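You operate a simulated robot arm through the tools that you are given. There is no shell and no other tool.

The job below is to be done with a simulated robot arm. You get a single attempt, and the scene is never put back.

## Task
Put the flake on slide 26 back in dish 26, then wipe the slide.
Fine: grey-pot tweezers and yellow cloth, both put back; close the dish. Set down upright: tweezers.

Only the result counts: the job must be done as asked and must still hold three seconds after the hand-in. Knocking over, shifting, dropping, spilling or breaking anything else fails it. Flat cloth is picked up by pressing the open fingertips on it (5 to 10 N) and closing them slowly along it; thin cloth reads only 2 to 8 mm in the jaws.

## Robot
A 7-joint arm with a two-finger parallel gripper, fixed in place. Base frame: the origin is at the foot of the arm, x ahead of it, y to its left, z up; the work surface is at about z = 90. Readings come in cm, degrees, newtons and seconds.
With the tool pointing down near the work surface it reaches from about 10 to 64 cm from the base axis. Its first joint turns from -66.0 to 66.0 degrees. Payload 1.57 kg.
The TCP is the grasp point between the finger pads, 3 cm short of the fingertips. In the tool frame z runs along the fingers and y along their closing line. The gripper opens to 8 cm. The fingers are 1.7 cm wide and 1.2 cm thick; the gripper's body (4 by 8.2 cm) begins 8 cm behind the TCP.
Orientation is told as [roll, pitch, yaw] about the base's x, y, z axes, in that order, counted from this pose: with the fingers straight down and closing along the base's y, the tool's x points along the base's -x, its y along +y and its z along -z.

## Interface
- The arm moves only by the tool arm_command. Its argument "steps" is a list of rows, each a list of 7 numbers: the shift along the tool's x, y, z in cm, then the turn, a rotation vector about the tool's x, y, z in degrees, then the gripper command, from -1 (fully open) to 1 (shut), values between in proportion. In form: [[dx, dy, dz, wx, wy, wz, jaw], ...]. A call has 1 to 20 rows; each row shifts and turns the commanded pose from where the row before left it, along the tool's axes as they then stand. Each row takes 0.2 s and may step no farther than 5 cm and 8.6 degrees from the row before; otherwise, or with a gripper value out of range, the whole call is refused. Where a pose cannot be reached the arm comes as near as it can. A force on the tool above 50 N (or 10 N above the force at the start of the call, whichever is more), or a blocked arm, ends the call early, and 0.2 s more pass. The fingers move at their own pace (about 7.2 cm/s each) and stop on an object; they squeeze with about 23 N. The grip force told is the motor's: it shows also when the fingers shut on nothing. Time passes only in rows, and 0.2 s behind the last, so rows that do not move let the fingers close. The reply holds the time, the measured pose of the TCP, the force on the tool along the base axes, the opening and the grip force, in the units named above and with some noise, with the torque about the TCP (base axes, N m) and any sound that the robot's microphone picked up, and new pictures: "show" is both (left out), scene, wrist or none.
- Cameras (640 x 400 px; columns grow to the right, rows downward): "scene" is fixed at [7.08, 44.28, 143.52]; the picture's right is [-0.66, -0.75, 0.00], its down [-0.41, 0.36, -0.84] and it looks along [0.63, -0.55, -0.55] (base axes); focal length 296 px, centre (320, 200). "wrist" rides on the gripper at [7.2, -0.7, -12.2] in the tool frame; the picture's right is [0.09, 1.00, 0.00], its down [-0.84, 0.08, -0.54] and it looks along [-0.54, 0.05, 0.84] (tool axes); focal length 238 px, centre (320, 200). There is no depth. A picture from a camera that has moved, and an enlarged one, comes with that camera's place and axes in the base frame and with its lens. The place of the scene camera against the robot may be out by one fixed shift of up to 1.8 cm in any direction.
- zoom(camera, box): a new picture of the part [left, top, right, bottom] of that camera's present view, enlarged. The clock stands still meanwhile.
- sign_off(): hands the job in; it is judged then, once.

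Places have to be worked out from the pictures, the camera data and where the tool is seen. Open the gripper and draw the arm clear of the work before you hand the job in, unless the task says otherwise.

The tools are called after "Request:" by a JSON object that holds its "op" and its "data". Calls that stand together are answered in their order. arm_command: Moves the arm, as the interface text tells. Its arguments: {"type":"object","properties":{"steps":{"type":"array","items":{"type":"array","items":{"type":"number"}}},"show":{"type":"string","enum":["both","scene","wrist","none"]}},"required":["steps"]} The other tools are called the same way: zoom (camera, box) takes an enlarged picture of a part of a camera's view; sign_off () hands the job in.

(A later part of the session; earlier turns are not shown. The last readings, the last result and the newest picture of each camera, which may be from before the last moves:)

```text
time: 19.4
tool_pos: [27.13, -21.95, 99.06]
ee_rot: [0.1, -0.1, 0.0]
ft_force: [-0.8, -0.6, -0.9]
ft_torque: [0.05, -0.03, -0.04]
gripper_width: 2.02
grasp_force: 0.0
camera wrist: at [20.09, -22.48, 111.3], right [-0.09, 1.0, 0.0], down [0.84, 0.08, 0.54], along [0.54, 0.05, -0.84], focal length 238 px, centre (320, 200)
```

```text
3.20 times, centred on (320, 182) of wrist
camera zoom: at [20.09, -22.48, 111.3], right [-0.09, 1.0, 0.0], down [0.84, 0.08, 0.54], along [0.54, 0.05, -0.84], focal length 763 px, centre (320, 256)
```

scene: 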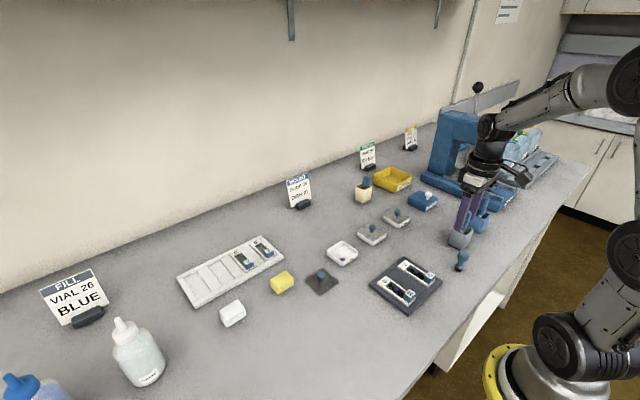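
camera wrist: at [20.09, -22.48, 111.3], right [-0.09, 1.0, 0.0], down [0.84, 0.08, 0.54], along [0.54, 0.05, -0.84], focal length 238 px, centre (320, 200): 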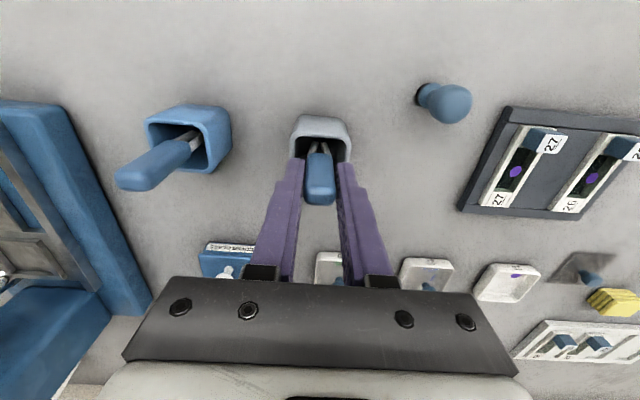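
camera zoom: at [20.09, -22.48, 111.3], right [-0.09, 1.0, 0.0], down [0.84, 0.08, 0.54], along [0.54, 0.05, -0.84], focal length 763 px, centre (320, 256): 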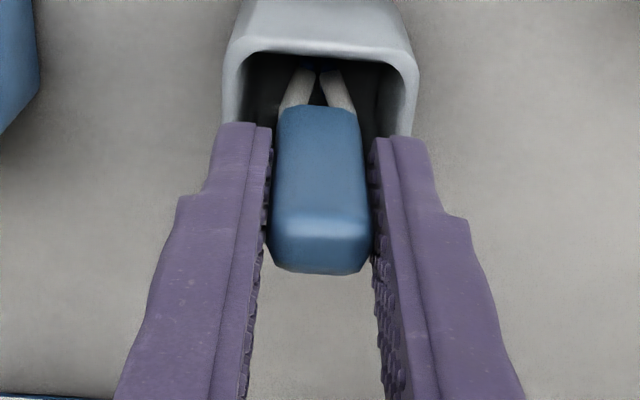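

The handle is centred between the pads at 2.0 cm opening. I close a little more in steps to learn where grip begins.

Request:
{"op": "arm_command", "data": {"steps": [[0, 0, 0, 0, 0, 0, 0.57], [0, 0, 0, 0, 0, 0, 0.62], [0, 0, 0, 0, 0, 0, 0.62]], "show": "wrist"}}

Request:
{"op": "zoom", "data": {"camera": "wrist", "box": [220, 120, 420, 245]}}

```text
time: 20.2
tool_pos: [27.19, -21.97, 99.21]
ee_rot: [0.0, 0.0, -0.1]
ft_force: [-0.3, -0.7, 0.8]
ft_torque: [0.03, -0.02, -0.02]
gripper_width: 1.78
grasp_force: 22.8
camera wrist: at [20.09, -22.47, 111.3], right [-0.09, 1.0, 0.0], down [0.84, 0.08, 0.54], along [0.54, 0.05, -0.84], focal length 238 px, centre (320, 200)
```

wrist: 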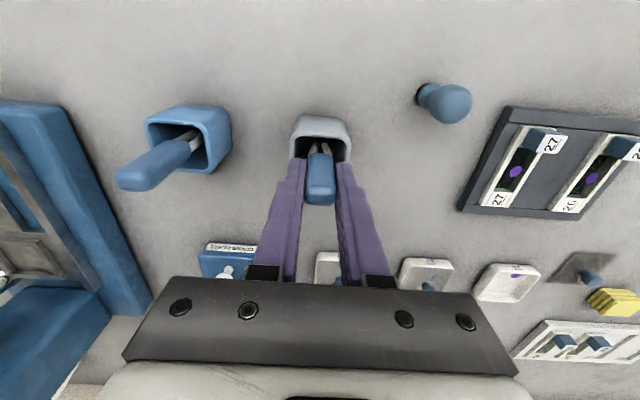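

```text
3.20 times, centred on (320, 182) of wrist
camera zoom: at [20.09, -22.47, 111.3], right [-0.09, 1.0, 0.0], down [0.84, 0.08, 0.54], along [0.54, 0.05, -0.84], focal length 763 px, centre (320, 256)
```

zoom: 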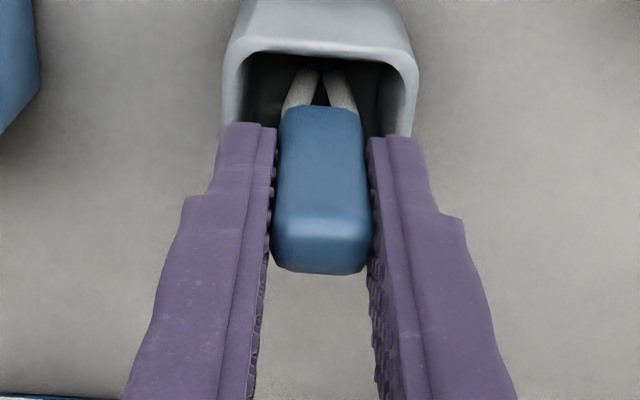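

Gripped firmly at 1.78 cm. I lift straight up 8 cm so the prong tips clear the rim and look at the tips.

Request:
{"op": "arm_command", "data": {"steps": [[0, 0, -0.5, 0, 0, 0, 0.8], [0, 0, -1.5, 0, 0, 0, 0.8], [0, 0, -2, 0, 0, 0, 0.8], [0, 0, -2, 0, 0, 0, 0.8], [0, 0, -2, 0, 0, 0, 0.8], [0, 0, -2, 0, 0, 0, 0.8], [0, 0, 0, 0, 0, 0, 0.8]]}}

Request:
{"op": "zoom", "data": {"camera": "wrist", "box": [240, 80, 400, 210]}}

Request:
{"op": "zoom", "data": {"camera": "scene", "box": [435, 150, 515, 260]}}

```text
time: 21.8
tool_pos: [27.29, -22.03, 109.14]
ee_rot: [0.0, 0.0, -0.1]
ft_force: [0.8, -0.8, -0.7]
ft_torque: [0.0, -0.01, 0.01]
gripper_width: 1.81
grasp_force: 23.2
camera wrist: at [20.14, -22.54, 121.27], right [-0.09, 1.0, 0.0], down [0.84, 0.08, 0.54], along [0.54, 0.05, -0.84], focal length 238 px, centre (320, 200)
```

scene: 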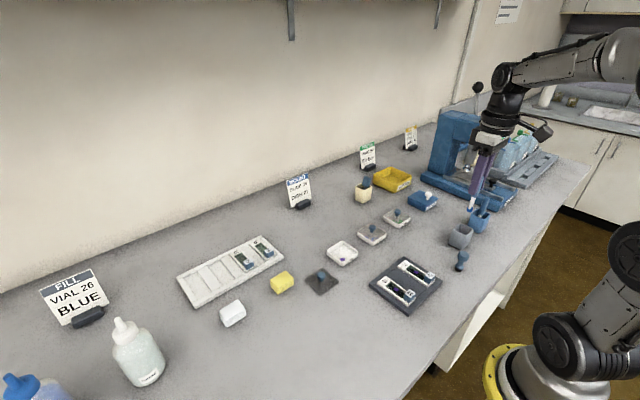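
wrist: 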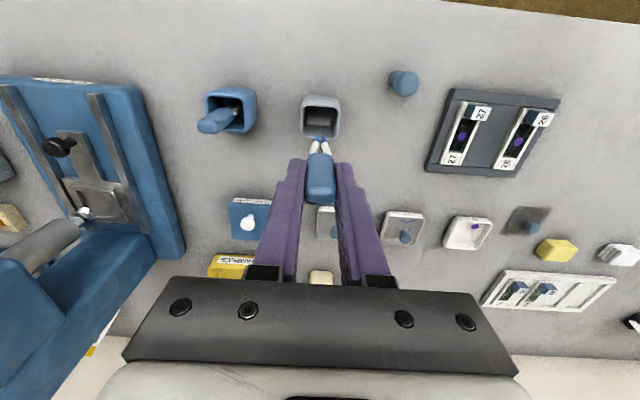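

```text
3.08 times, centred on (320, 145) of wrist
camera zoom: at [20.14, -22.54, 121.27], right [-0.09, 1.0, 0.0], down [0.84, 0.08, 0.54], along [0.54, 0.05, -0.84], focal length 733 px, centre (320, 369)
```

zoom: 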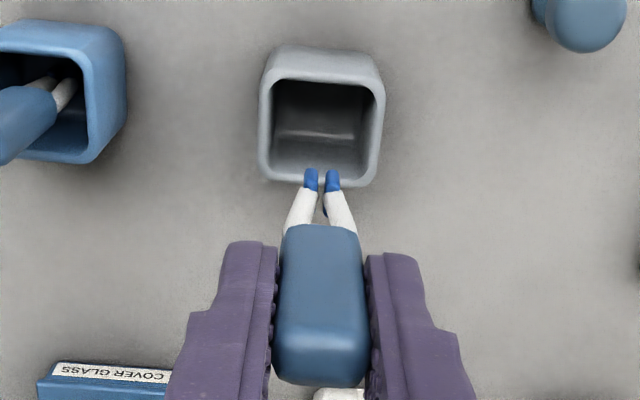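

```text
3.64 times, centred on (475, 205) of scene
camera zoom: at [7.08, 44.28, 143.52], right [-0.66, -0.75, 0.0], down [-0.41, 0.36, -0.84], along [0.63, -0.55, -0.55], focal length 1076 px, centre (-244, 182)
```

zoom: 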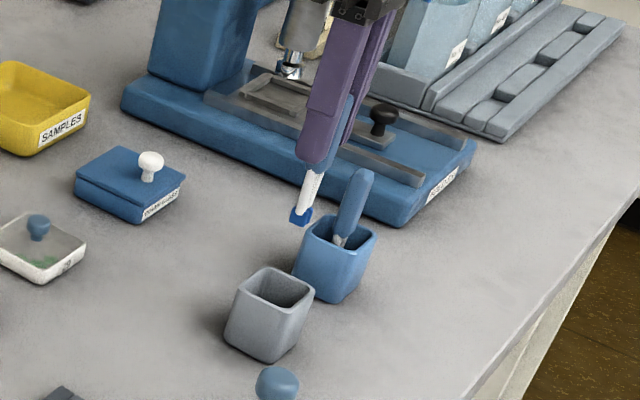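

The tweezers have two soft blue tips about 8.9 cm below the TCP, side by side along y. I carry them above slide 26 and refine the flake's place.

Request:
{"op": "arm_command", "data": {"steps": [[-0.1, 3.0, 0, 0, 0, 0, 0.8], [-0.1, 3.9, 0, 0, 0, 0, 0.8], [-0.1, 3.9, 0, 0, 0, 0, 0.8], [-0.1, 3.9, 0, 0, 0, 0, 0.8], [-0.1, 3.9, 0, 0, 0, 0, 0.8], [-0.1, 3.9, 0, 0, 0, 0, 0.8], [-0.1, 3.8, 1, 0, 0, 0, 0.8], [0, 0, 2, 0, 0, 0, 0.8], [0, 0, 0, 0, 0, 0, 0.8]]}}

Request:
{"op": "zoom", "data": {"camera": "wrist", "box": [240, 60, 400, 190]}}

Request:
{"op": "zoom", "data": {"camera": "scene", "box": [360, 210, 450, 320]}}

```text
time: 23.8
tool_pos: [27.86, 4.51, 106.14]
ee_rot: [0.0, 0.1, -0.1]
ft_force: [-0.4, 0.1, -1.2]
ft_torque: [0.02, -0.01, -0.01]
gripper_width: 1.8
grasp_force: 23.0
camera wrist: at [20.81, 3.83, 118.32], right [-0.09, 1.0, 0.0], down [0.84, 0.08, 0.54], along [0.54, 0.05, -0.84], focal length 238 px, centre (320, 200)
```

scene: 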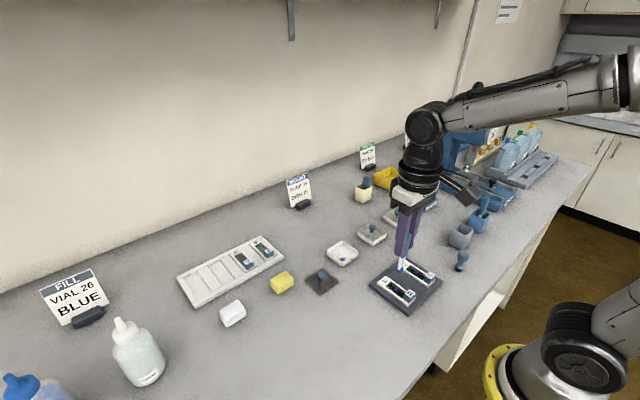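
wrist: 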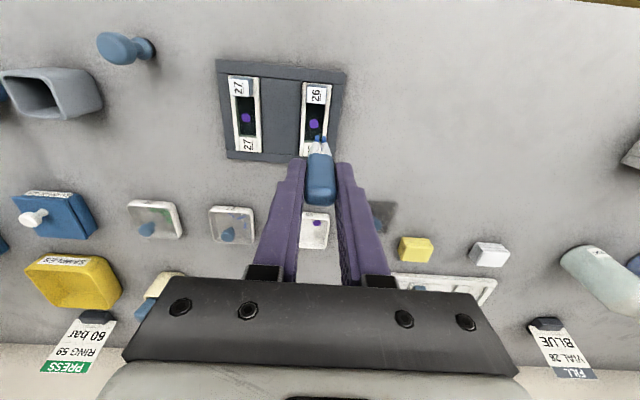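

```text
3.08 times, centred on (320, 125) of wrist
camera zoom: at [20.81, 3.83, 118.32], right [-0.09, 1.0, 0.0], down [0.84, 0.08, 0.54], along [0.54, 0.05, -0.84], focal length 733 px, centre (320, 431)
```

zoom: 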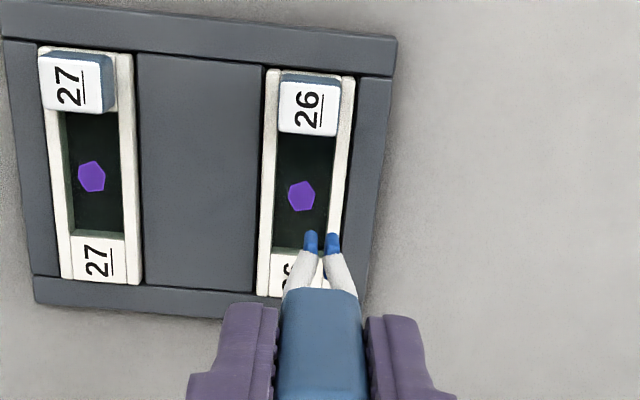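

```text
3.64 times, centred on (405, 265) of scene
camera zoom: at [7.08, 44.28, 143.52], right [-0.66, -0.75, 0.0], down [-0.41, 0.36, -0.84], along [0.63, -0.55, -0.55], focal length 1076 px, centre (11, -36)
```

zoom: 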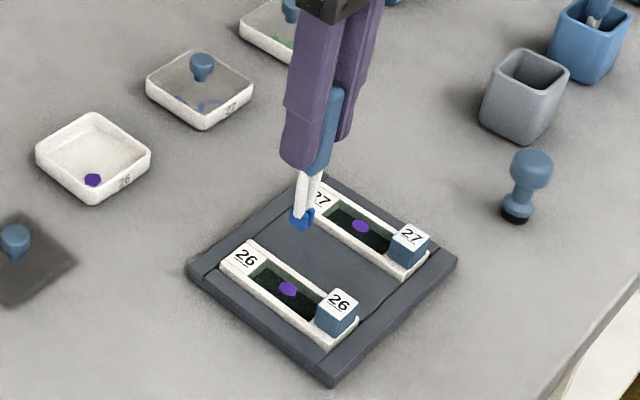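

The flake lies at about (28.2, 3.8) and the tips are at (27.75, 4.5). I shift over it and lower the tips to about 2 cm above the well's floor.

Request:
{"op": "arm_command", "data": {"steps": [[-0.45, -0.7, 0, 0, 0, 0, 0.8], [0, 0, 2, 0, 0, 0, 0.8], [0, 0, 1.7, 0, 0, 0, 0.8], [0, 0, 0, 0, 0, 0, 0.8]]}}

Request:
{"op": "zoom", "data": {"camera": "wrist", "box": [260, 80, 380, 180]}}

Request:
{"op": "zoom", "data": {"camera": "scene", "box": [365, 240, 435, 310]}}

```text
time: 24.8
tool_pos: [28.39, 3.7, 102.49]
ee_rot: [0.0, 0.0, -0.1]
ft_force: [-0.9, 0.0, -0.7]
ft_torque: [0.02, -0.01, -0.03]
gripper_width: 1.81
grasp_force: 22.7
camera wrist: at [21.3, 3.16, 114.57], right [-0.09, 1.0, 0.0], down [0.84, 0.08, 0.54], along [0.54, 0.05, -0.84], focal length 238 px, centre (320, 200)
```

scene: 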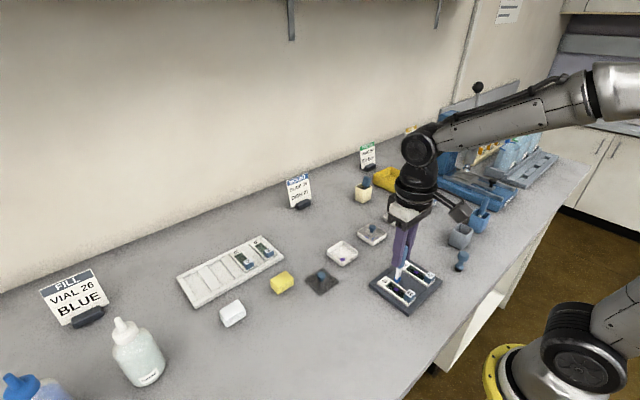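
wrist: 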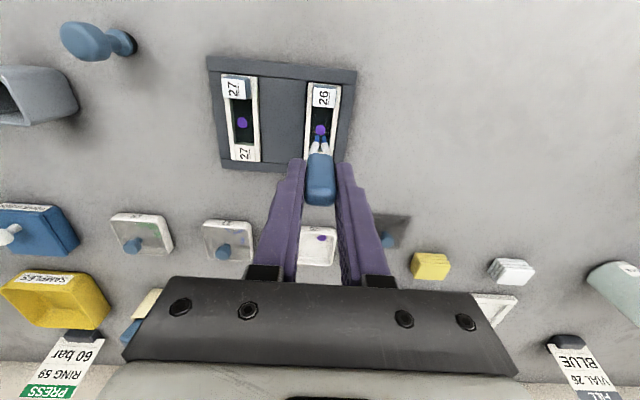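

```text
4.00 times, centred on (320, 130) of wrist
camera zoom: at [21.3, 3.16, 114.57], right [-0.09, 1.0, 0.0], down [0.84, 0.08, 0.54], along [0.54, 0.05, -0.84], focal length 953 px, centre (320, 480)
```

zoom: 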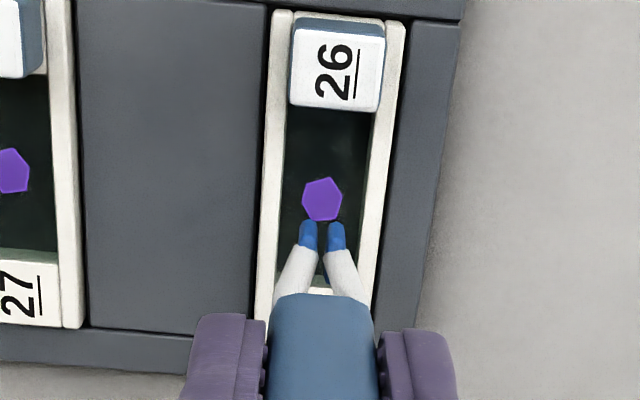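

```text
5.71 times, centred on (400, 275) of scene
camera zoom: at [7.08, 44.28, 143.52], right [-0.66, -0.75, 0.0], down [-0.41, 0.36, -0.84], along [0.63, -0.55, -0.55], focal length 1692 px, centre (-137, -229)
```

zoom: 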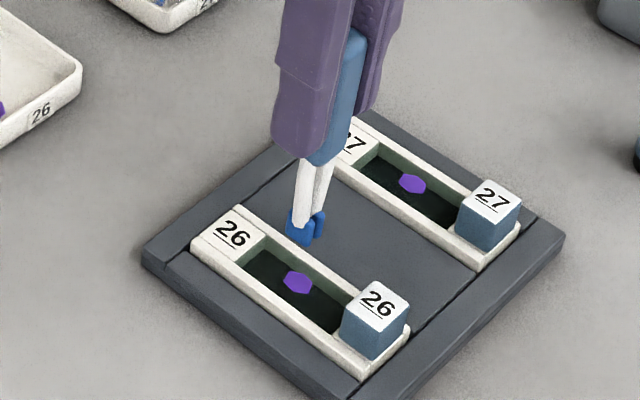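

The tips line up with the flake in y (3.8) and are 0.2 cm short in x. I shift by 0.2 and go down to just inside the well.

Request:
{"op": "arm_command", "data": {"steps": [[-0.2, 0, 0.5, 0, 0, 0, 0.8], [0, 0, 0.7, 0, 0, 0, 0.8], [0, 0, 0.5, 0, 0, 0, 0.8], [0, 0, 0, 0, 0, 0, 0.8]]}}

Request:
{"op": "zoom", "data": {"camera": "wrist", "box": [260, 80, 380, 180]}}

Request:
{"op": "zoom", "data": {"camera": "scene", "box": [365, 240, 435, 310]}}

```text
time: 25.8
tool_pos: [28.5, 3.66, 100.77]
ee_rot: [0.0, 0.0, -0.1]
ft_force: [0.8, -0.6, 0.3]
ft_torque: [-0.02, 0.0, 0.01]
gripper_width: 1.84
grasp_force: 23.0
camera wrist: at [21.47, 3.13, 112.88], right [-0.09, 1.0, 0.0], down [0.84, 0.08, 0.54], along [0.54, 0.05, -0.84], focal length 238 px, centre (320, 200)
```

scene: 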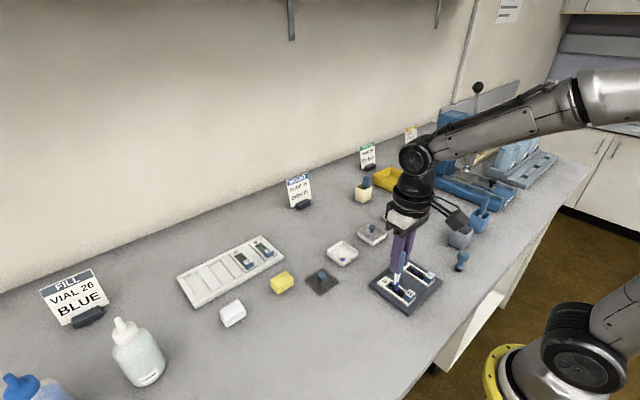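
wrist: 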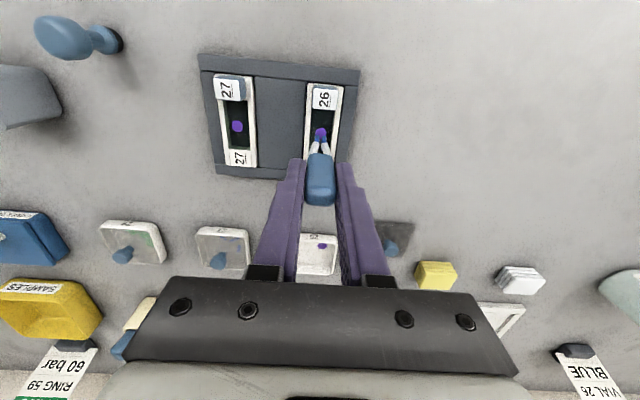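

```text
4.00 times, centred on (320, 130) of wrist
camera zoom: at [21.47, 3.13, 112.88], right [-0.09, 1.0, 0.0], down [0.84, 0.08, 0.54], along [0.54, 0.05, -0.84], focal length 953 px, centre (320, 480)
```

zoom: 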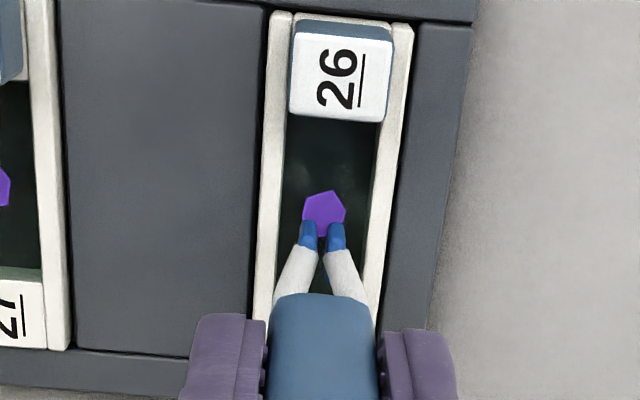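

```text
5.71 times, centred on (400, 275) of scene
camera zoom: at [7.08, 44.28, 143.52], right [-0.66, -0.75, 0.0], down [-0.41, 0.36, -0.84], along [0.63, -0.55, -0.55], focal length 1692 px, centre (-137, -229)
```

zoom: 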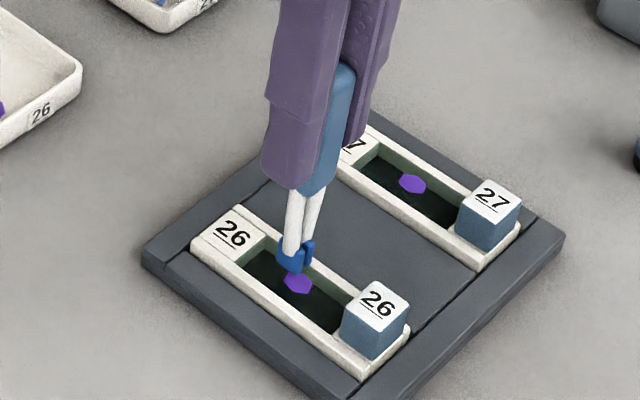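

Tips are directly over the flake. I lower in 0.2 cm steps until contact shows in the force.

Request:
{"op": "arm_command", "data": {"steps": [[0, 0.05, 0.2, 0, 0, 0, 0.8], [0, 0, 0.2, 0, 0, 0, 0.8], [0, 0, 0, 0, 0, 0, 0.8]], "show": "none"}}

Request:
{"op": "zoom", "data": {"camera": "wrist", "box": [260, 80, 380, 180]}}

Request:
{"op": "zoom", "data": {"camera": "scene", "box": [365, 240, 435, 310]}}

```text
time: 26.6
tool_pos: [28.63, 3.7, 100.27]
ee_rot: [0.1, 0.0, -0.1]
ft_force: [0.1, 0.7, 0.2]
ft_torque: [0.0, 0.01, 0.04]
gripper_width: 1.8
grasp_force: 23.3
```

```text
4.00 times, centred on (320, 130) of wrist
camera zoom: at [21.48, 3.17, 112.47], right [-0.09, 1.0, 0.0], down [0.84, 0.08, 0.54], along [0.54, 0.05, -0.84], focal length 953 px, centre (320, 480)
```

zoom: 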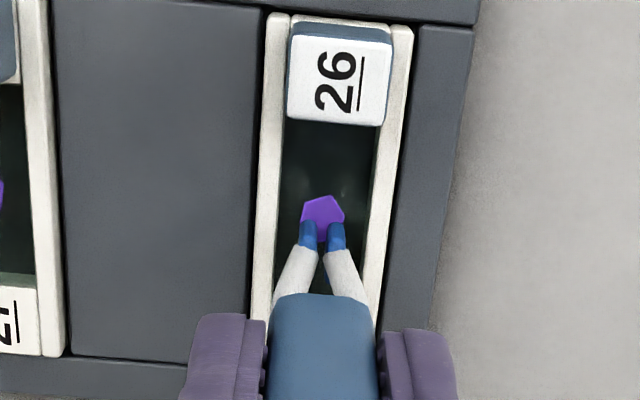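

```text
5.71 times, centred on (400, 275) of scene
camera zoom: at [7.08, 44.28, 143.52], right [-0.66, -0.75, 0.0], down [-0.41, 0.36, -0.84], along [0.63, -0.55, -0.55], focal length 1692 px, centre (-137, -229)
```

zoom: 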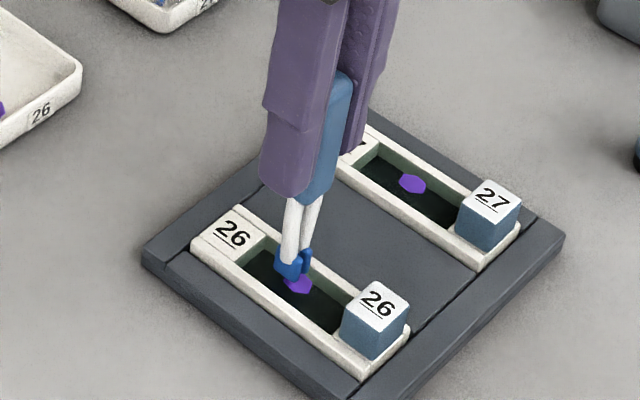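

No contact yet; I continue in 0.15 cm steps.

Request:
{"op": "arm_command", "data": {"steps": [[0, 0, 0.15, 0, 0, 0, 0.8], [0, 0, 0, 0, 0, 0, 0.8]], "show": "none"}}

Request:
{"op": "arm_command", "data": {"steps": [[0, 0, 0.15, 0, 0, 0, 0.8], [0, 0, 0, 0, 0, 0, 0.8]], "show": "none"}}

Request:
{"op": "zoom", "data": {"camera": "wrist", "box": [260, 80, 380, 180]}}

Request:
{"op": "zoom", "data": {"camera": "scene", "box": [365, 240, 435, 310]}}

```text
time: 27.2
tool_pos: [28.55, 3.76, 100.04]
ee_rot: [0.0, -0.1, -0.1]
ft_force: [0.3, -0.3, -0.2]
ft_torque: [0.01, 0.01, 0.03]
gripper_width: 1.84
grasp_force: 22.6
```

```text
time: 27.8
tool_pos: [28.48, 3.8, 99.99]
ee_rot: [0.0, 0.0, -0.1]
ft_force: [0.6, 0.3, 0.2]
ft_torque: [-0.02, 0.0, 0.0]
gripper_width: 1.83
grasp_force: 22.7
```

```text
4.00 times, centred on (320, 130) of wrist
camera zoom: at [21.49, 3.17, 112.17], right [-0.09, 1.0, 0.0], down [0.84, 0.08, 0.54], along [0.54, 0.05, -0.84], focal length 953 px, centre (320, 480)
```

zoom: 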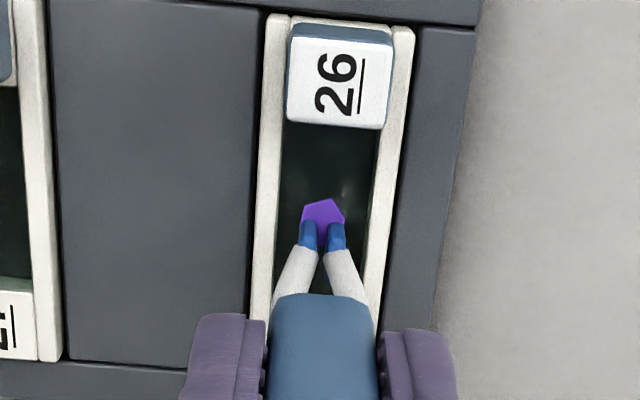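

```text
5.71 times, centred on (400, 275) of scene
camera zoom: at [7.08, 44.28, 143.52], right [-0.66, -0.75, 0.0], down [-0.41, 0.36, -0.84], along [0.63, -0.55, -0.55], focal length 1692 px, centre (-137, -229)
```

zoom: 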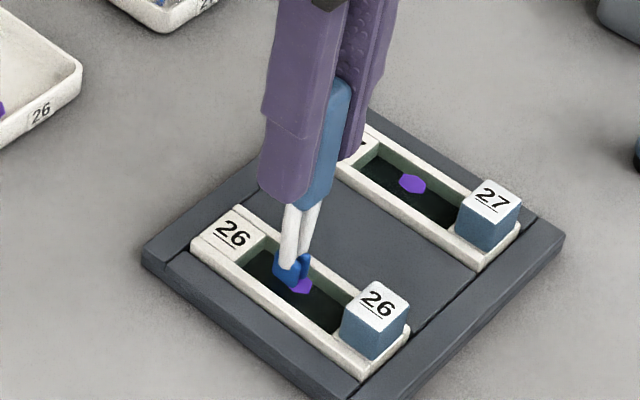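

The scene view suggests the tips sit 0.2 cm too far in +x. I correct that and go on lowering in small steps.

Request:
{"op": "arm_command", "data": {"steps": [[0.2, 0, 0, 0, 0, 0, 0.8], [0, 0, 0.15, 0, 0, 0, 0.8], [0, 0, 0, 0, 0, 0, 0.8]], "show": "none"}}

Request:
{"op": "arm_command", "data": {"steps": [[0, 0, 0.15, 0, 0, 0, 0.8], [0, 0, 0, 0, 0, 0, 0.8]], "show": "none"}}

Request:
{"op": "zoom", "data": {"camera": "wrist", "box": [260, 80, 380, 180]}}

Request:
{"op": "zoom", "data": {"camera": "scene", "box": [365, 240, 435, 310]}}

```text
time: 28.6
tool_pos: [28.4, 3.82, 99.95]
ee_rot: [0.1, -0.1, -0.1]
ft_force: [-1.9, -1.7, 12.3]
ft_torque: [-0.05, 0.21, -0.02]
gripper_width: 1.81
grasp_force: 23.5
```

```text
time: 29.2
tool_pos: [28.53, 3.85, 99.83]
ee_rot: [0.0, -0.2, -0.2]
ft_force: [1.5, -0.4, 18.2]
ft_torque: [-0.01, -0.04, 0.0]
gripper_width: 1.81
grasp_force: 22.8
```

```text
4.00 times, centred on (320, 130) of wrist
camera zoom: at [21.35, 3.19, 111.93], right [-0.09, 1.0, 0.0], down [0.83, 0.08, 0.55], along [0.54, 0.05, -0.84], focal length 953 px, centre (320, 480)
```

zoom: 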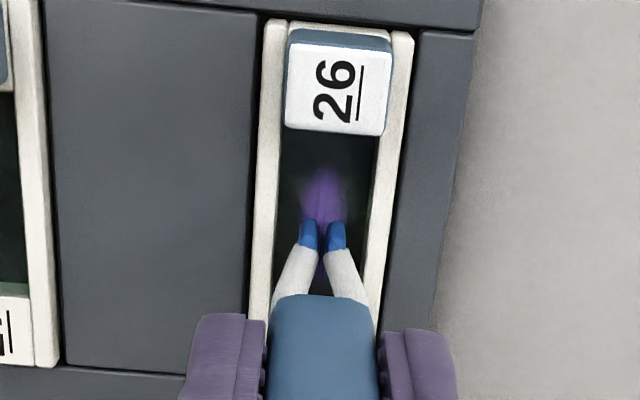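

```text
5.71 times, centred on (400, 275) of scene
camera zoom: at [7.07, 44.27, 143.52], right [-0.66, -0.75, 0.0], down [-0.41, 0.36, -0.84], along [0.63, -0.55, -0.55], focal length 1692 px, centre (-137, -229)
```

zoom: 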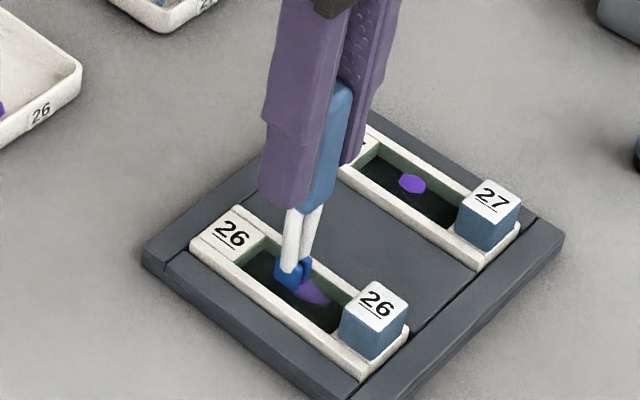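

Contact at about 12-18 N, and the flake's look has changed to a purple smear. I ease up gently and look at the tips.

Request:
{"op": "arm_command", "data": {"steps": [[0, 0, -0.3, 0, 0, 0, 0.8], [0, 0, -0.5, 0, 0, 0, 0.8], [0, 0, -0.7, 0, 0, 0, 0.8], [0, 0, 0, 0, 0, 0, 0.8]]}}

Request:
{"op": "zoom", "data": {"camera": "wrist", "box": [260, 80, 380, 180]}}

Request:
{"op": "zoom", "data": {"camera": "scene", "box": [365, 240, 435, 310]}}

```text
time: 30.2
tool_pos: [28.29, 3.66, 101.21]
ee_rot: [0.0, 0.0, 0.0]
ft_force: [1.0, 0.4, -0.7]
ft_torque: [-0.02, -0.02, 0.02]
gripper_width: 1.77
grasp_force: 23.3
camera wrist: at [21.3, 3.16, 113.39], right [-0.09, 1.0, 0.0], down [0.84, 0.08, 0.54], along [0.54, 0.05, -0.84], focal length 238 px, centre (320, 200)
```

scene: 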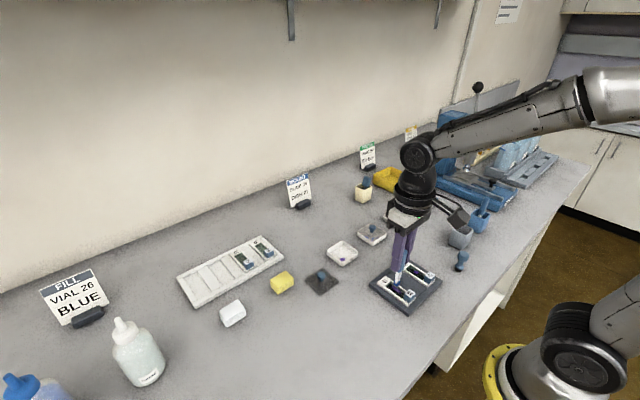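
wrist: 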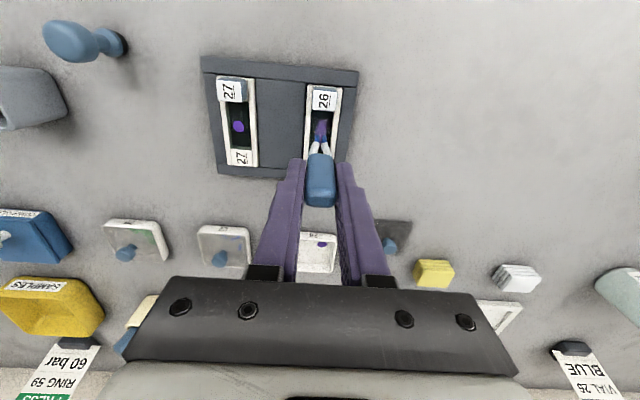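

```text
4.00 times, centred on (320, 130) of wrist
camera zoom: at [21.3, 3.16, 113.39], right [-0.09, 1.0, 0.0], down [0.84, 0.08, 0.54], along [0.54, 0.05, -0.84], focal length 953 px, centre (320, 480)
```

zoom: 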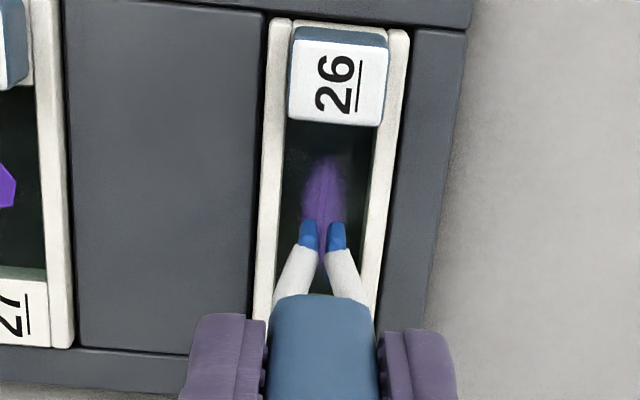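

```text
5.71 times, centred on (400, 275) of scene
camera zoom: at [7.08, 44.28, 143.52], right [-0.66, -0.75, 0.0], down [-0.41, 0.36, -0.84], along [0.63, -0.55, -0.55], focal length 1692 px, centre (-137, -229)
```

zoom: 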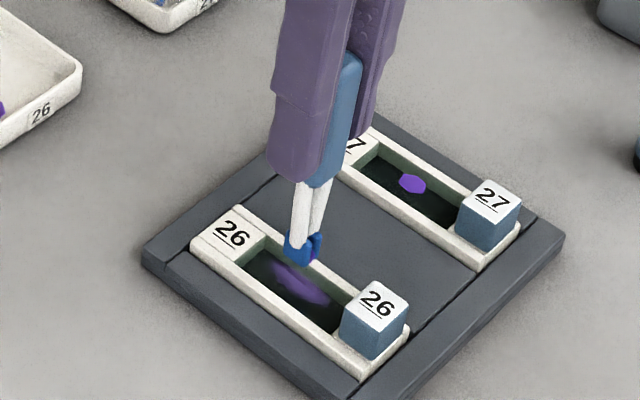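

A smear remains on the slide and the flake is gone from it; I check that it hangs between the tips.

Request:
{"op": "zoom", "data": {"camera": "scene", "box": [390, 262, 412, 280]}}

Request:
{"op": "zoom", "data": {"camera": "wrist", "box": [304, 114, 336, 150]}}

```text
16.00 times, centred on (401, 271) of scene
camera zoom: at [7.08, 44.28, 143.52], right [-0.66, -0.75, 0.0], down [-0.41, 0.36, -0.84], along [0.63, -0.55, -0.55], focal length 4736 px, centre (-976, -936)
```

zoom: 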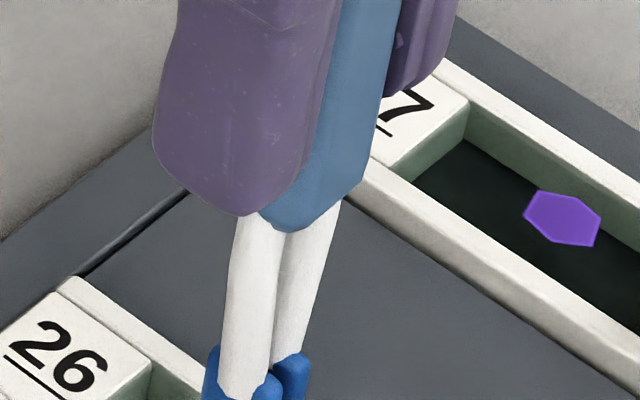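

```text
11.11 times, centred on (320, 132) of wrist
camera zoom: at [21.3, 3.16, 113.39], right [-0.09, 1.0, 0.0], down [0.84, 0.08, 0.54], along [0.54, 0.05, -0.84], focal length 2648 px, centre (320, 956)
```

zoom: 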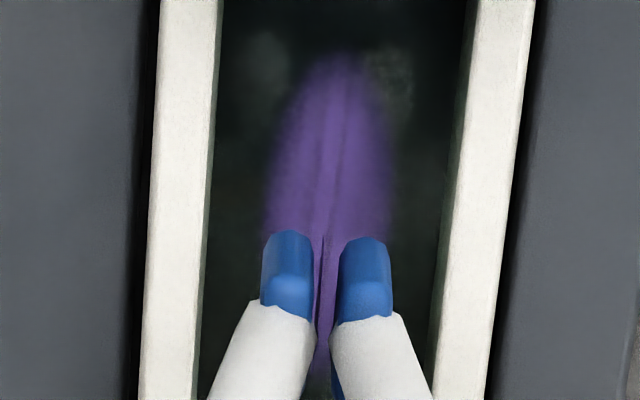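

I look at the tip ends from the scene camera.

Request:
{"op": "zoom", "data": {"camera": "scene", "box": [388, 272, 412, 296]}}

```text
16.00 times, centred on (400, 284) of scene
camera zoom: at [7.08, 44.28, 143.52], right [-0.66, -0.75, 0.0], down [-0.41, 0.36, -0.84], along [0.63, -0.55, -0.55], focal length 4736 px, centre (-960, -1144)
```

zoom: 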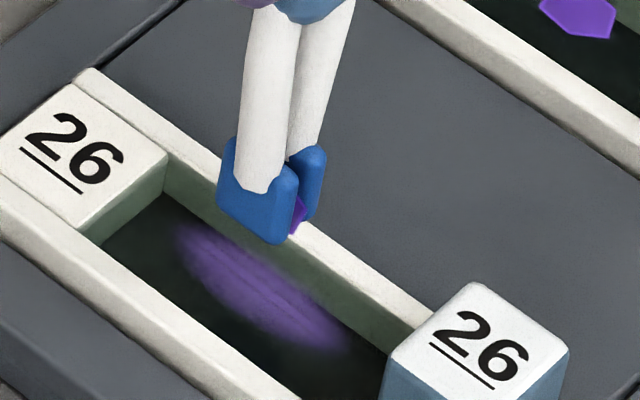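

The flake is held upright between the two tips (purple in the gap), and a purple smear stays on the slide for wiping. I raise it and carry it gently over dish 26, aiming at a free spot away from the other flake.

Request:
{"op": "arm_command", "data": {"steps": [[0, 0, -1.5, 0, 0, 0, 0.8], [0, 0, -2, 0, 0, 0, 0.8], [0, 0, -1.5, 0, 0, 0, 0.8], [-2.1, -0.05, 0, 0, 0, 0, 0.8], [-2.1, -0.05, 0, 0, 0, 0, 0.8], [-2.1, -0.05, 0, 0, 0, 0, 0.8], [-2.1, -0.05, 0, 0, 0, 0, 0.8], [-2.1, -0.05, 0, 0, 0, 0, 0.8], [-2.1, -0.05, 0, 0, 0, 0, 0.8], [-2.1, -0.05, 0, 0, 0, 0, 0.8], [-2.1, -0.05, 0, 0, 0, 0, 0.8], [0, 0, 1, 0, 0, 0, 0.8], [0, 0, 1, 0, 0, 0, 0.8], [0, 0, 0, 0, 0, 0, 0.8]]}}

Request:
{"op": "zoom", "data": {"camera": "wrist", "box": [240, 70, 400, 190]}}

Request:
{"op": "zoom", "data": {"camera": "scene", "box": [310, 210, 370, 280]}}

```text
time: 33.2
tool_pos: [45.29, 3.29, 104.16]
ee_rot: [0.0, 0.0, -0.1]
ft_force: [0.3, -0.4, -0.4]
ft_torque: [-0.02, 0.01, -0.03]
gripper_width: 1.83
grasp_force: 23.3
camera wrist: at [38.13, 2.76, 116.38], right [-0.09, 1.0, 0.0], down [0.84, 0.08, 0.54], along [0.54, 0.05, -0.84], focal length 238 px, centre (320, 200)
```

scene: 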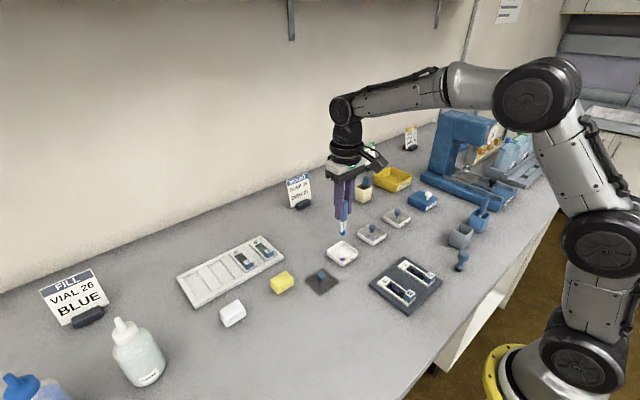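
wrist: 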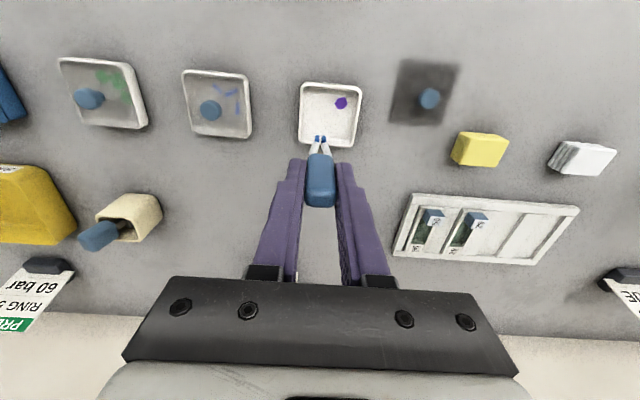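

```text
3.33 times, centred on (320, 130) of wrist
camera zoom: at [38.13, 2.76, 116.38], right [-0.09, 1.0, 0.0], down [0.84, 0.08, 0.54], along [0.54, 0.05, -0.84], focal length 794 px, centre (320, 433)
```

zoom: 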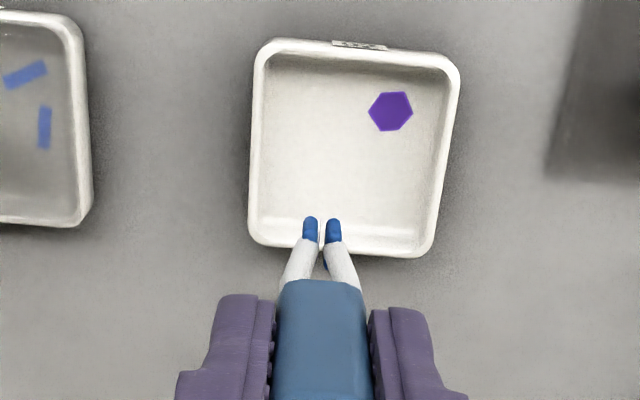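

```text
5.71 times, centred on (340, 245) of scene
camera zoom: at [7.08, 44.28, 143.52], right [-0.66, -0.75, 0.0], down [-0.41, 0.36, -0.84], along [0.63, -0.55, -0.55], focal length 1692 px, centre (206, -57)
```

zoom: 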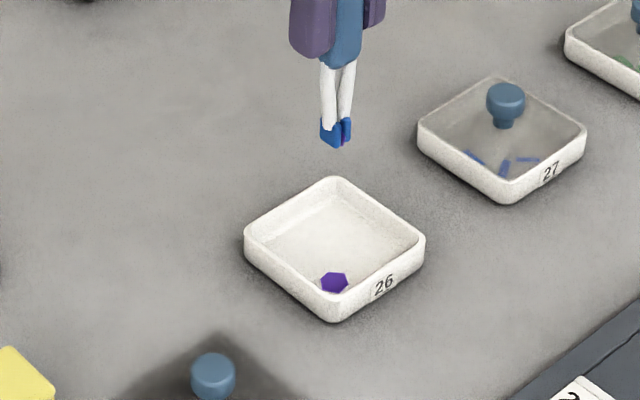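

Tips are over the near-left free part of the dish. I nudge toward the centre and lower to just above the dish's floor.

Request:
{"op": "arm_command", "data": {"steps": [[0.4, 0.2, 1, 0, 0, 0, 0.8], [0, 0, 1.5, 0, 0, 0, 0.8], [0, 0, 1.0, 0, 0, 0, 0.8], [0, 0, 0.4, 0, 0, 0, 0.8], [0, 0, 0, 0, 0, 0, 0.8]], "show": "none"}}

Request:
{"op": "zoom", "data": {"camera": "wrist", "box": [260, 80, 380, 180]}}

Request:
{"op": "zoom", "data": {"camera": "scene", "box": [320, 220, 365, 270]}}

```text
time: 34.4
tool_pos: [44.88, 3.55, 100.19]
ee_rot: [-0.1, 0.0, -0.1]
ft_force: [0.2, -0.4, 0.0]
ft_torque: [0.02, -0.02, 0.01]
gripper_width: 1.81
grasp_force: 23.3
```

```text
4.00 times, centred on (320, 130) of wrist
camera zoom: at [37.7, 2.95, 112.45], right [-0.09, 1.0, 0.0], down [0.84, 0.08, 0.54], along [0.54, 0.05, -0.84], focal length 953 px, centre (320, 480)
```

zoom: 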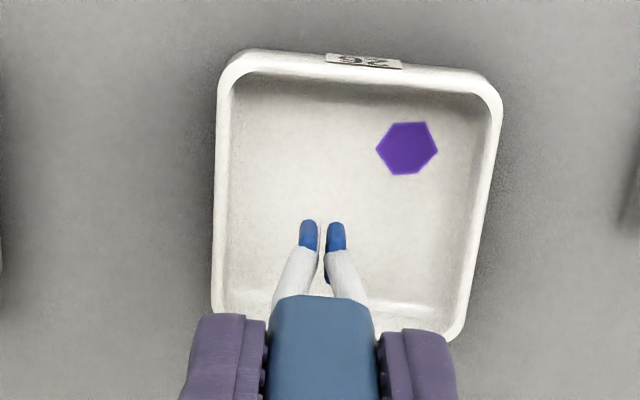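

```text
8.00 times, centred on (342, 245) of scene
camera zoom: at [7.08, 44.28, 143.52], right [-0.66, -0.75, 0.0], down [-0.41, 0.36, -0.84], along [0.63, -0.55, -0.55], focal length 2368 px, centre (140, -160)
```

zoom: 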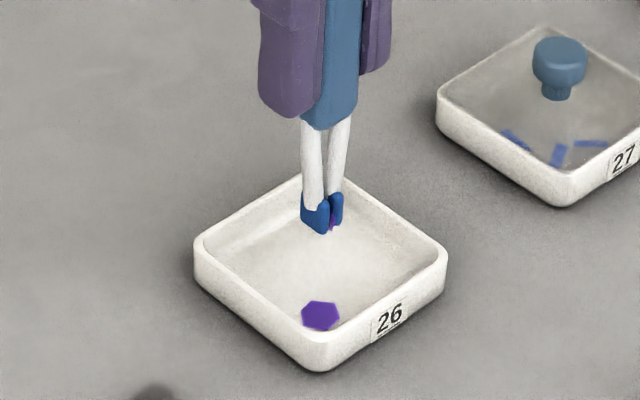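

The flake is still held. I go on down in small steps to touch the dish's floor.

Request:
{"op": "arm_command", "data": {"steps": [[0, 0, 0.2, 0, 0, 0, 0.8], [0, 0, 0.2, 0, 0, 0, 0.8], [0, 0, 0, 0, 0, 0, 0.8]], "show": "none"}}

Request:
{"op": "arm_command", "data": {"steps": [[0, 0, 0.15, 0, 0, 0, 0.8], [0, 0, 0, 0, 0, 0, 0.8]], "show": "none"}}

Request:
{"op": "zoom", "data": {"camera": "scene", "box": [320, 220, 365, 270]}}

```text
time: 35.2
tool_pos: [44.75, 3.58, 99.85]
ee_rot: [0.0, 0.0, -0.1]
ft_force: [0.1, 0.0, 0.1]
ft_torque: [0.0, 0.0, -0.01]
gripper_width: 1.84
grasp_force: 23.0
```

```text
time: 35.8
tool_pos: [44.75, 3.55, 99.66]
ee_rot: [0.1, 0.0, -0.1]
ft_force: [-0.4, -0.4, 1.1]
ft_torque: [0.01, -0.02, -0.04]
gripper_width: 1.8
grasp_force: 23.5
```

```text
8.00 times, centred on (342, 245) of scene
camera zoom: at [7.08, 44.28, 143.52], right [-0.66, -0.75, 0.0], down [-0.41, 0.36, -0.84], along [0.63, -0.55, -0.55], focal length 2368 px, centre (140, -160)
```

zoom: 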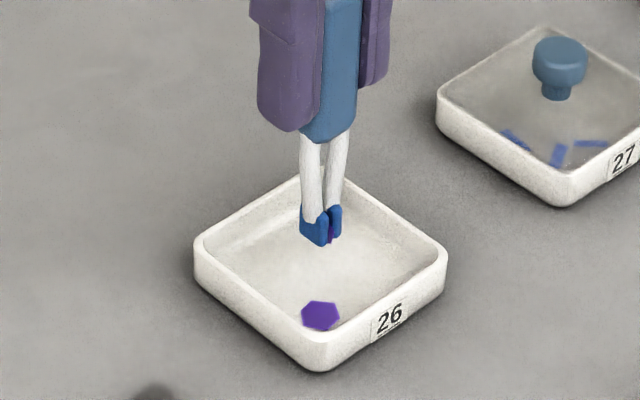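

Request:
{"op": "arm_command", "data": {"steps": [[0, 0, 0.15, 0, 0, 0, 0.8], [0, 0, 0, 0, 0, 0, 0.8]], "show": "none"}}

Request:
{"op": "arm_command", "data": {"steps": [[0, 0, 0.15, 0, 0, 0, 0.8], [0, 0, 0, 0, 0, 0, 0.8]], "show": "none"}}

Request:
{"op": "zoom", "data": {"camera": "scene", "box": [320, 220, 365, 270]}}

Request:
{"op": "zoom", "data": {"camera": "wrist", "box": [260, 80, 380, 180]}}

```text
time: 36.4
tool_pos: [44.73, 3.44, 99.67]
ee_rot: [-0.1, 0.0, -0.2]
ft_force: [0.7, 0.4, 0.8]
ft_torque: [-0.02, 0.0, 0.04]
gripper_width: 1.79
grasp_force: 22.8
```

```text
time: 37.0
tool_pos: [44.77, 3.55, 99.51]
ee_rot: [0.0, -0.1, -0.2]
ft_force: [-0.4, -0.6, -0.2]
ft_torque: [0.0, 0.0, -0.02]
gripper_width: 1.81
grasp_force: 23.0
```

```text
8.00 times, centred on (342, 245) of scene
camera zoom: at [7.08, 44.28, 143.52], right [-0.66, -0.75, 0.0], down [-0.41, 0.36, -0.84], along [0.63, -0.55, -0.55], focal length 2368 px, centre (140, -160)
```

zoom: 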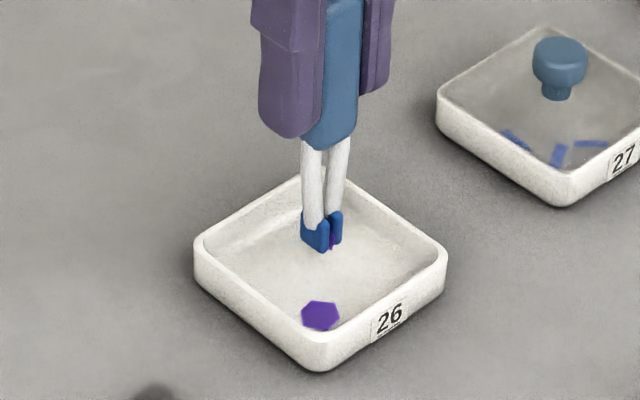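

```text
4.00 times, centred on (320, 130) of wrist
camera zoom: at [37.67, 2.94, 111.67], right [-0.09, 1.0, 0.0], down [0.84, 0.08, 0.54], along [0.54, 0.05, -0.84], focal length 953 px, centre (320, 480)
```

zoom: 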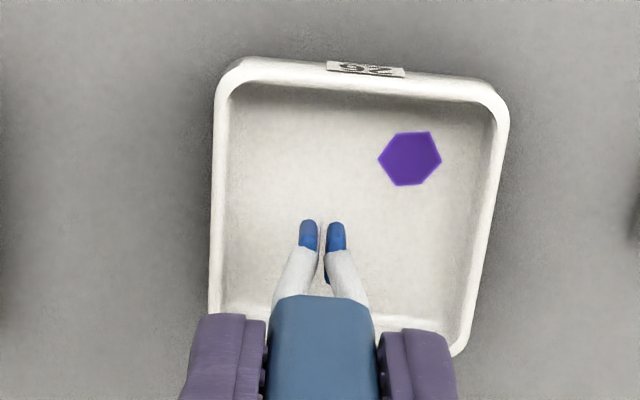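

Still free; a couple more small steps down.

Request:
{"op": "arm_command", "data": {"steps": [[0, 0, 0.15, 0, 0, 0, 0.8], [0, 0, 0, 0, 0, 0, 0.8]], "show": "none"}}

Request:
{"op": "arm_command", "data": {"steps": [[0, 0, 0.12, 0, 0, 0, 0.8], [0, 0, 0, 0, 0, 0, 0.8]], "show": "none"}}

Request:
{"op": "zoom", "data": {"camera": "scene", "box": [320, 220, 365, 270]}}

Request:
{"op": "zoom", "data": {"camera": "wrist", "box": [300, 120, 340, 160]}}

```text
time: 37.6
tool_pos: [44.77, 3.51, 99.33]
ee_rot: [0.0, 0.0, -0.1]
ft_force: [0.6, 0.4, 0.4]
ft_torque: [-0.01, 0.0, -0.01]
gripper_width: 1.8
grasp_force: 23.4
```

```text
time: 38.2
tool_pos: [44.76, 3.46, 99.22]
ee_rot: [0.0, 0.0, 0.0]
ft_force: [-0.4, -0.6, -0.1]
ft_torque: [0.0, 0.02, 0.04]
gripper_width: 1.8
grasp_force: 23.4
```

```text
8.00 times, centred on (342, 245) of scene
camera zoom: at [7.08, 44.28, 143.52], right [-0.66, -0.75, 0.0], down [-0.41, 0.36, -0.84], along [0.63, -0.55, -0.55], focal length 2368 px, centre (140, -160)
```

zoom: 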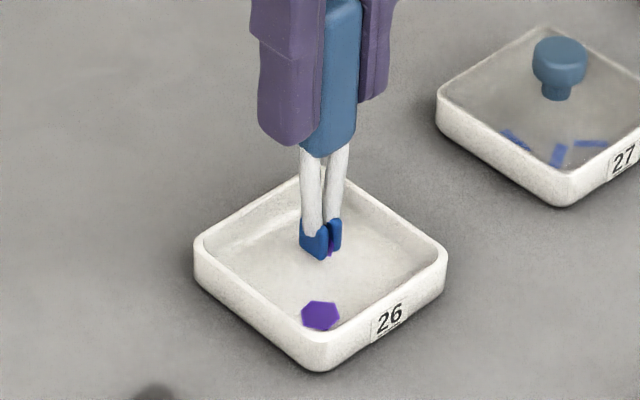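

```text
10.00 times, centred on (320, 140) of wrist
camera zoom: at [37.68, 2.96, 111.39], right [-0.09, 1.0, 0.0], down [0.84, 0.08, 0.54], along [0.54, 0.05, -0.84], focal length 2384 px, centre (320, 800)
```

zoom: 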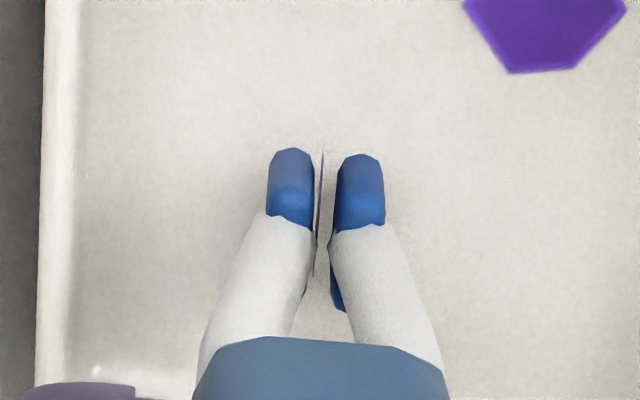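

The flake shows edge-on between the tips. I keep lowering.

Request:
{"op": "arm_command", "data": {"steps": [[0, 0, 0.12, 0, 0, 0, 0.8], [0, 0, 0, 0, 0, 0, 0.8]], "show": "none"}}

Request:
{"op": "arm_command", "data": {"steps": [[0, 0, 0.12, 0, 0, 0, 0.8], [0, 0, 0, 0, 0, 0, 0.8]], "show": "none"}}

Request:
{"op": "zoom", "data": {"camera": "scene", "box": [320, 220, 365, 270]}}

```text
time: 38.8
tool_pos: [44.79, 3.42, 99.11]
ee_rot: [0.0, 0.0, -0.1]
ft_force: [1.1, -0.3, -0.3]
ft_torque: [0.02, -0.02, 0.02]
gripper_width: 1.83
grasp_force: 22.9
```

```text
time: 39.4
tool_pos: [44.7, 3.52, 98.91]
ee_rot: [0.0, 0.0, 0.0]
ft_force: [0.3, -0.1, -0.3]
ft_torque: [0.01, 0.01, 0.02]
gripper_width: 1.82
grasp_force: 22.6
```

```text
8.00 times, centred on (342, 245) of scene
camera zoom: at [7.08, 44.28, 143.52], right [-0.66, -0.75, 0.0], down [-0.41, 0.36, -0.84], along [0.63, -0.55, -0.55], focal length 2368 px, centre (140, -160)
```

zoom: 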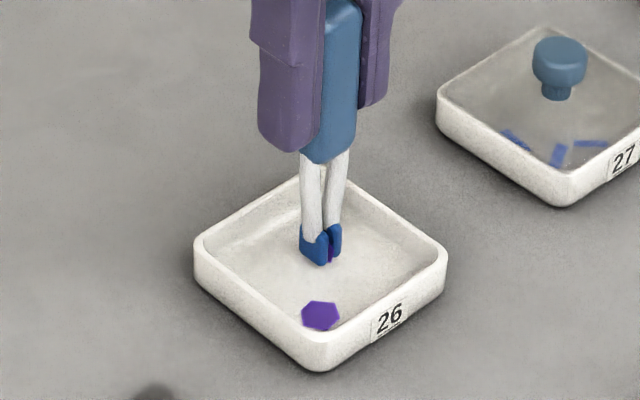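

No contact at 98.9 yet. Lowering further with care.

Request:
{"op": "arm_command", "data": {"steps": [[0, 0, 0.12, 0, 0, 0, 0.8], [0, 0, 0, 0, 0, 0, 0.8]], "show": "none"}}

Request:
{"op": "arm_command", "data": {"steps": [[0, 0, 0.12, 0, 0, 0, 0.8], [0, 0, 0, 0, 0, 0, 0.8]], "show": "none"}}

Request:
{"op": "zoom", "data": {"camera": "scene", "box": [320, 220, 365, 270]}}

Request:
{"op": "zoom", "data": {"camera": "wrist", "box": [260, 80, 380, 180]}}

```text
time: 40.0
tool_pos: [44.89, 3.56, 98.79]
ee_rot: [0.0, 0.0, -0.1]
ft_force: [0.8, 0.5, -0.6]
ft_torque: [0.0, 0.0, 0.0]
gripper_width: 1.79
grasp_force: 23.1
```

```text
time: 40.6
tool_pos: [44.78, 3.48, 98.74]
ee_rot: [0.0, -0.1, -0.1]
ft_force: [-0.5, 0.4, 2.9]
ft_torque: [-0.01, 0.04, -0.02]
gripper_width: 1.82
grasp_force: 22.6
```

```text
8.00 times, centred on (342, 245) of scene
camera zoom: at [7.08, 44.28, 143.52], right [-0.66, -0.75, 0.0], down [-0.41, 0.36, -0.84], along [0.63, -0.55, -0.55], focal length 2368 px, centre (140, -160)
```

zoom: 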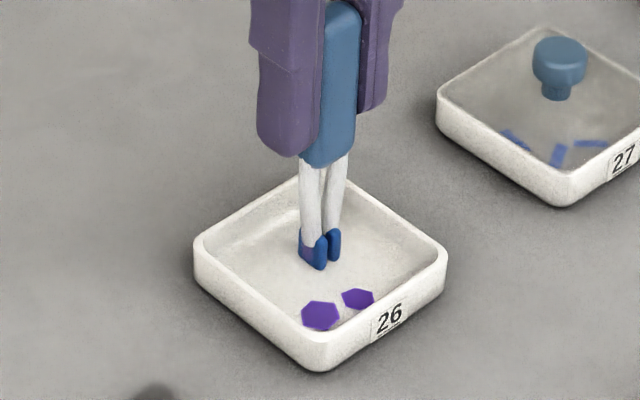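

```text
4.00 times, centred on (320, 130) of wrist
camera zoom: at [37.68, 2.96, 110.94], right [-0.09, 1.0, 0.0], down [0.84, 0.08, 0.54], along [0.54, 0.05, -0.84], focal length 953 px, centre (320, 480)
```

zoom: 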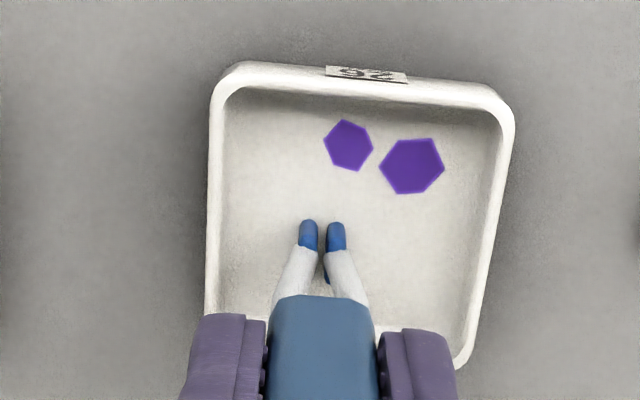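

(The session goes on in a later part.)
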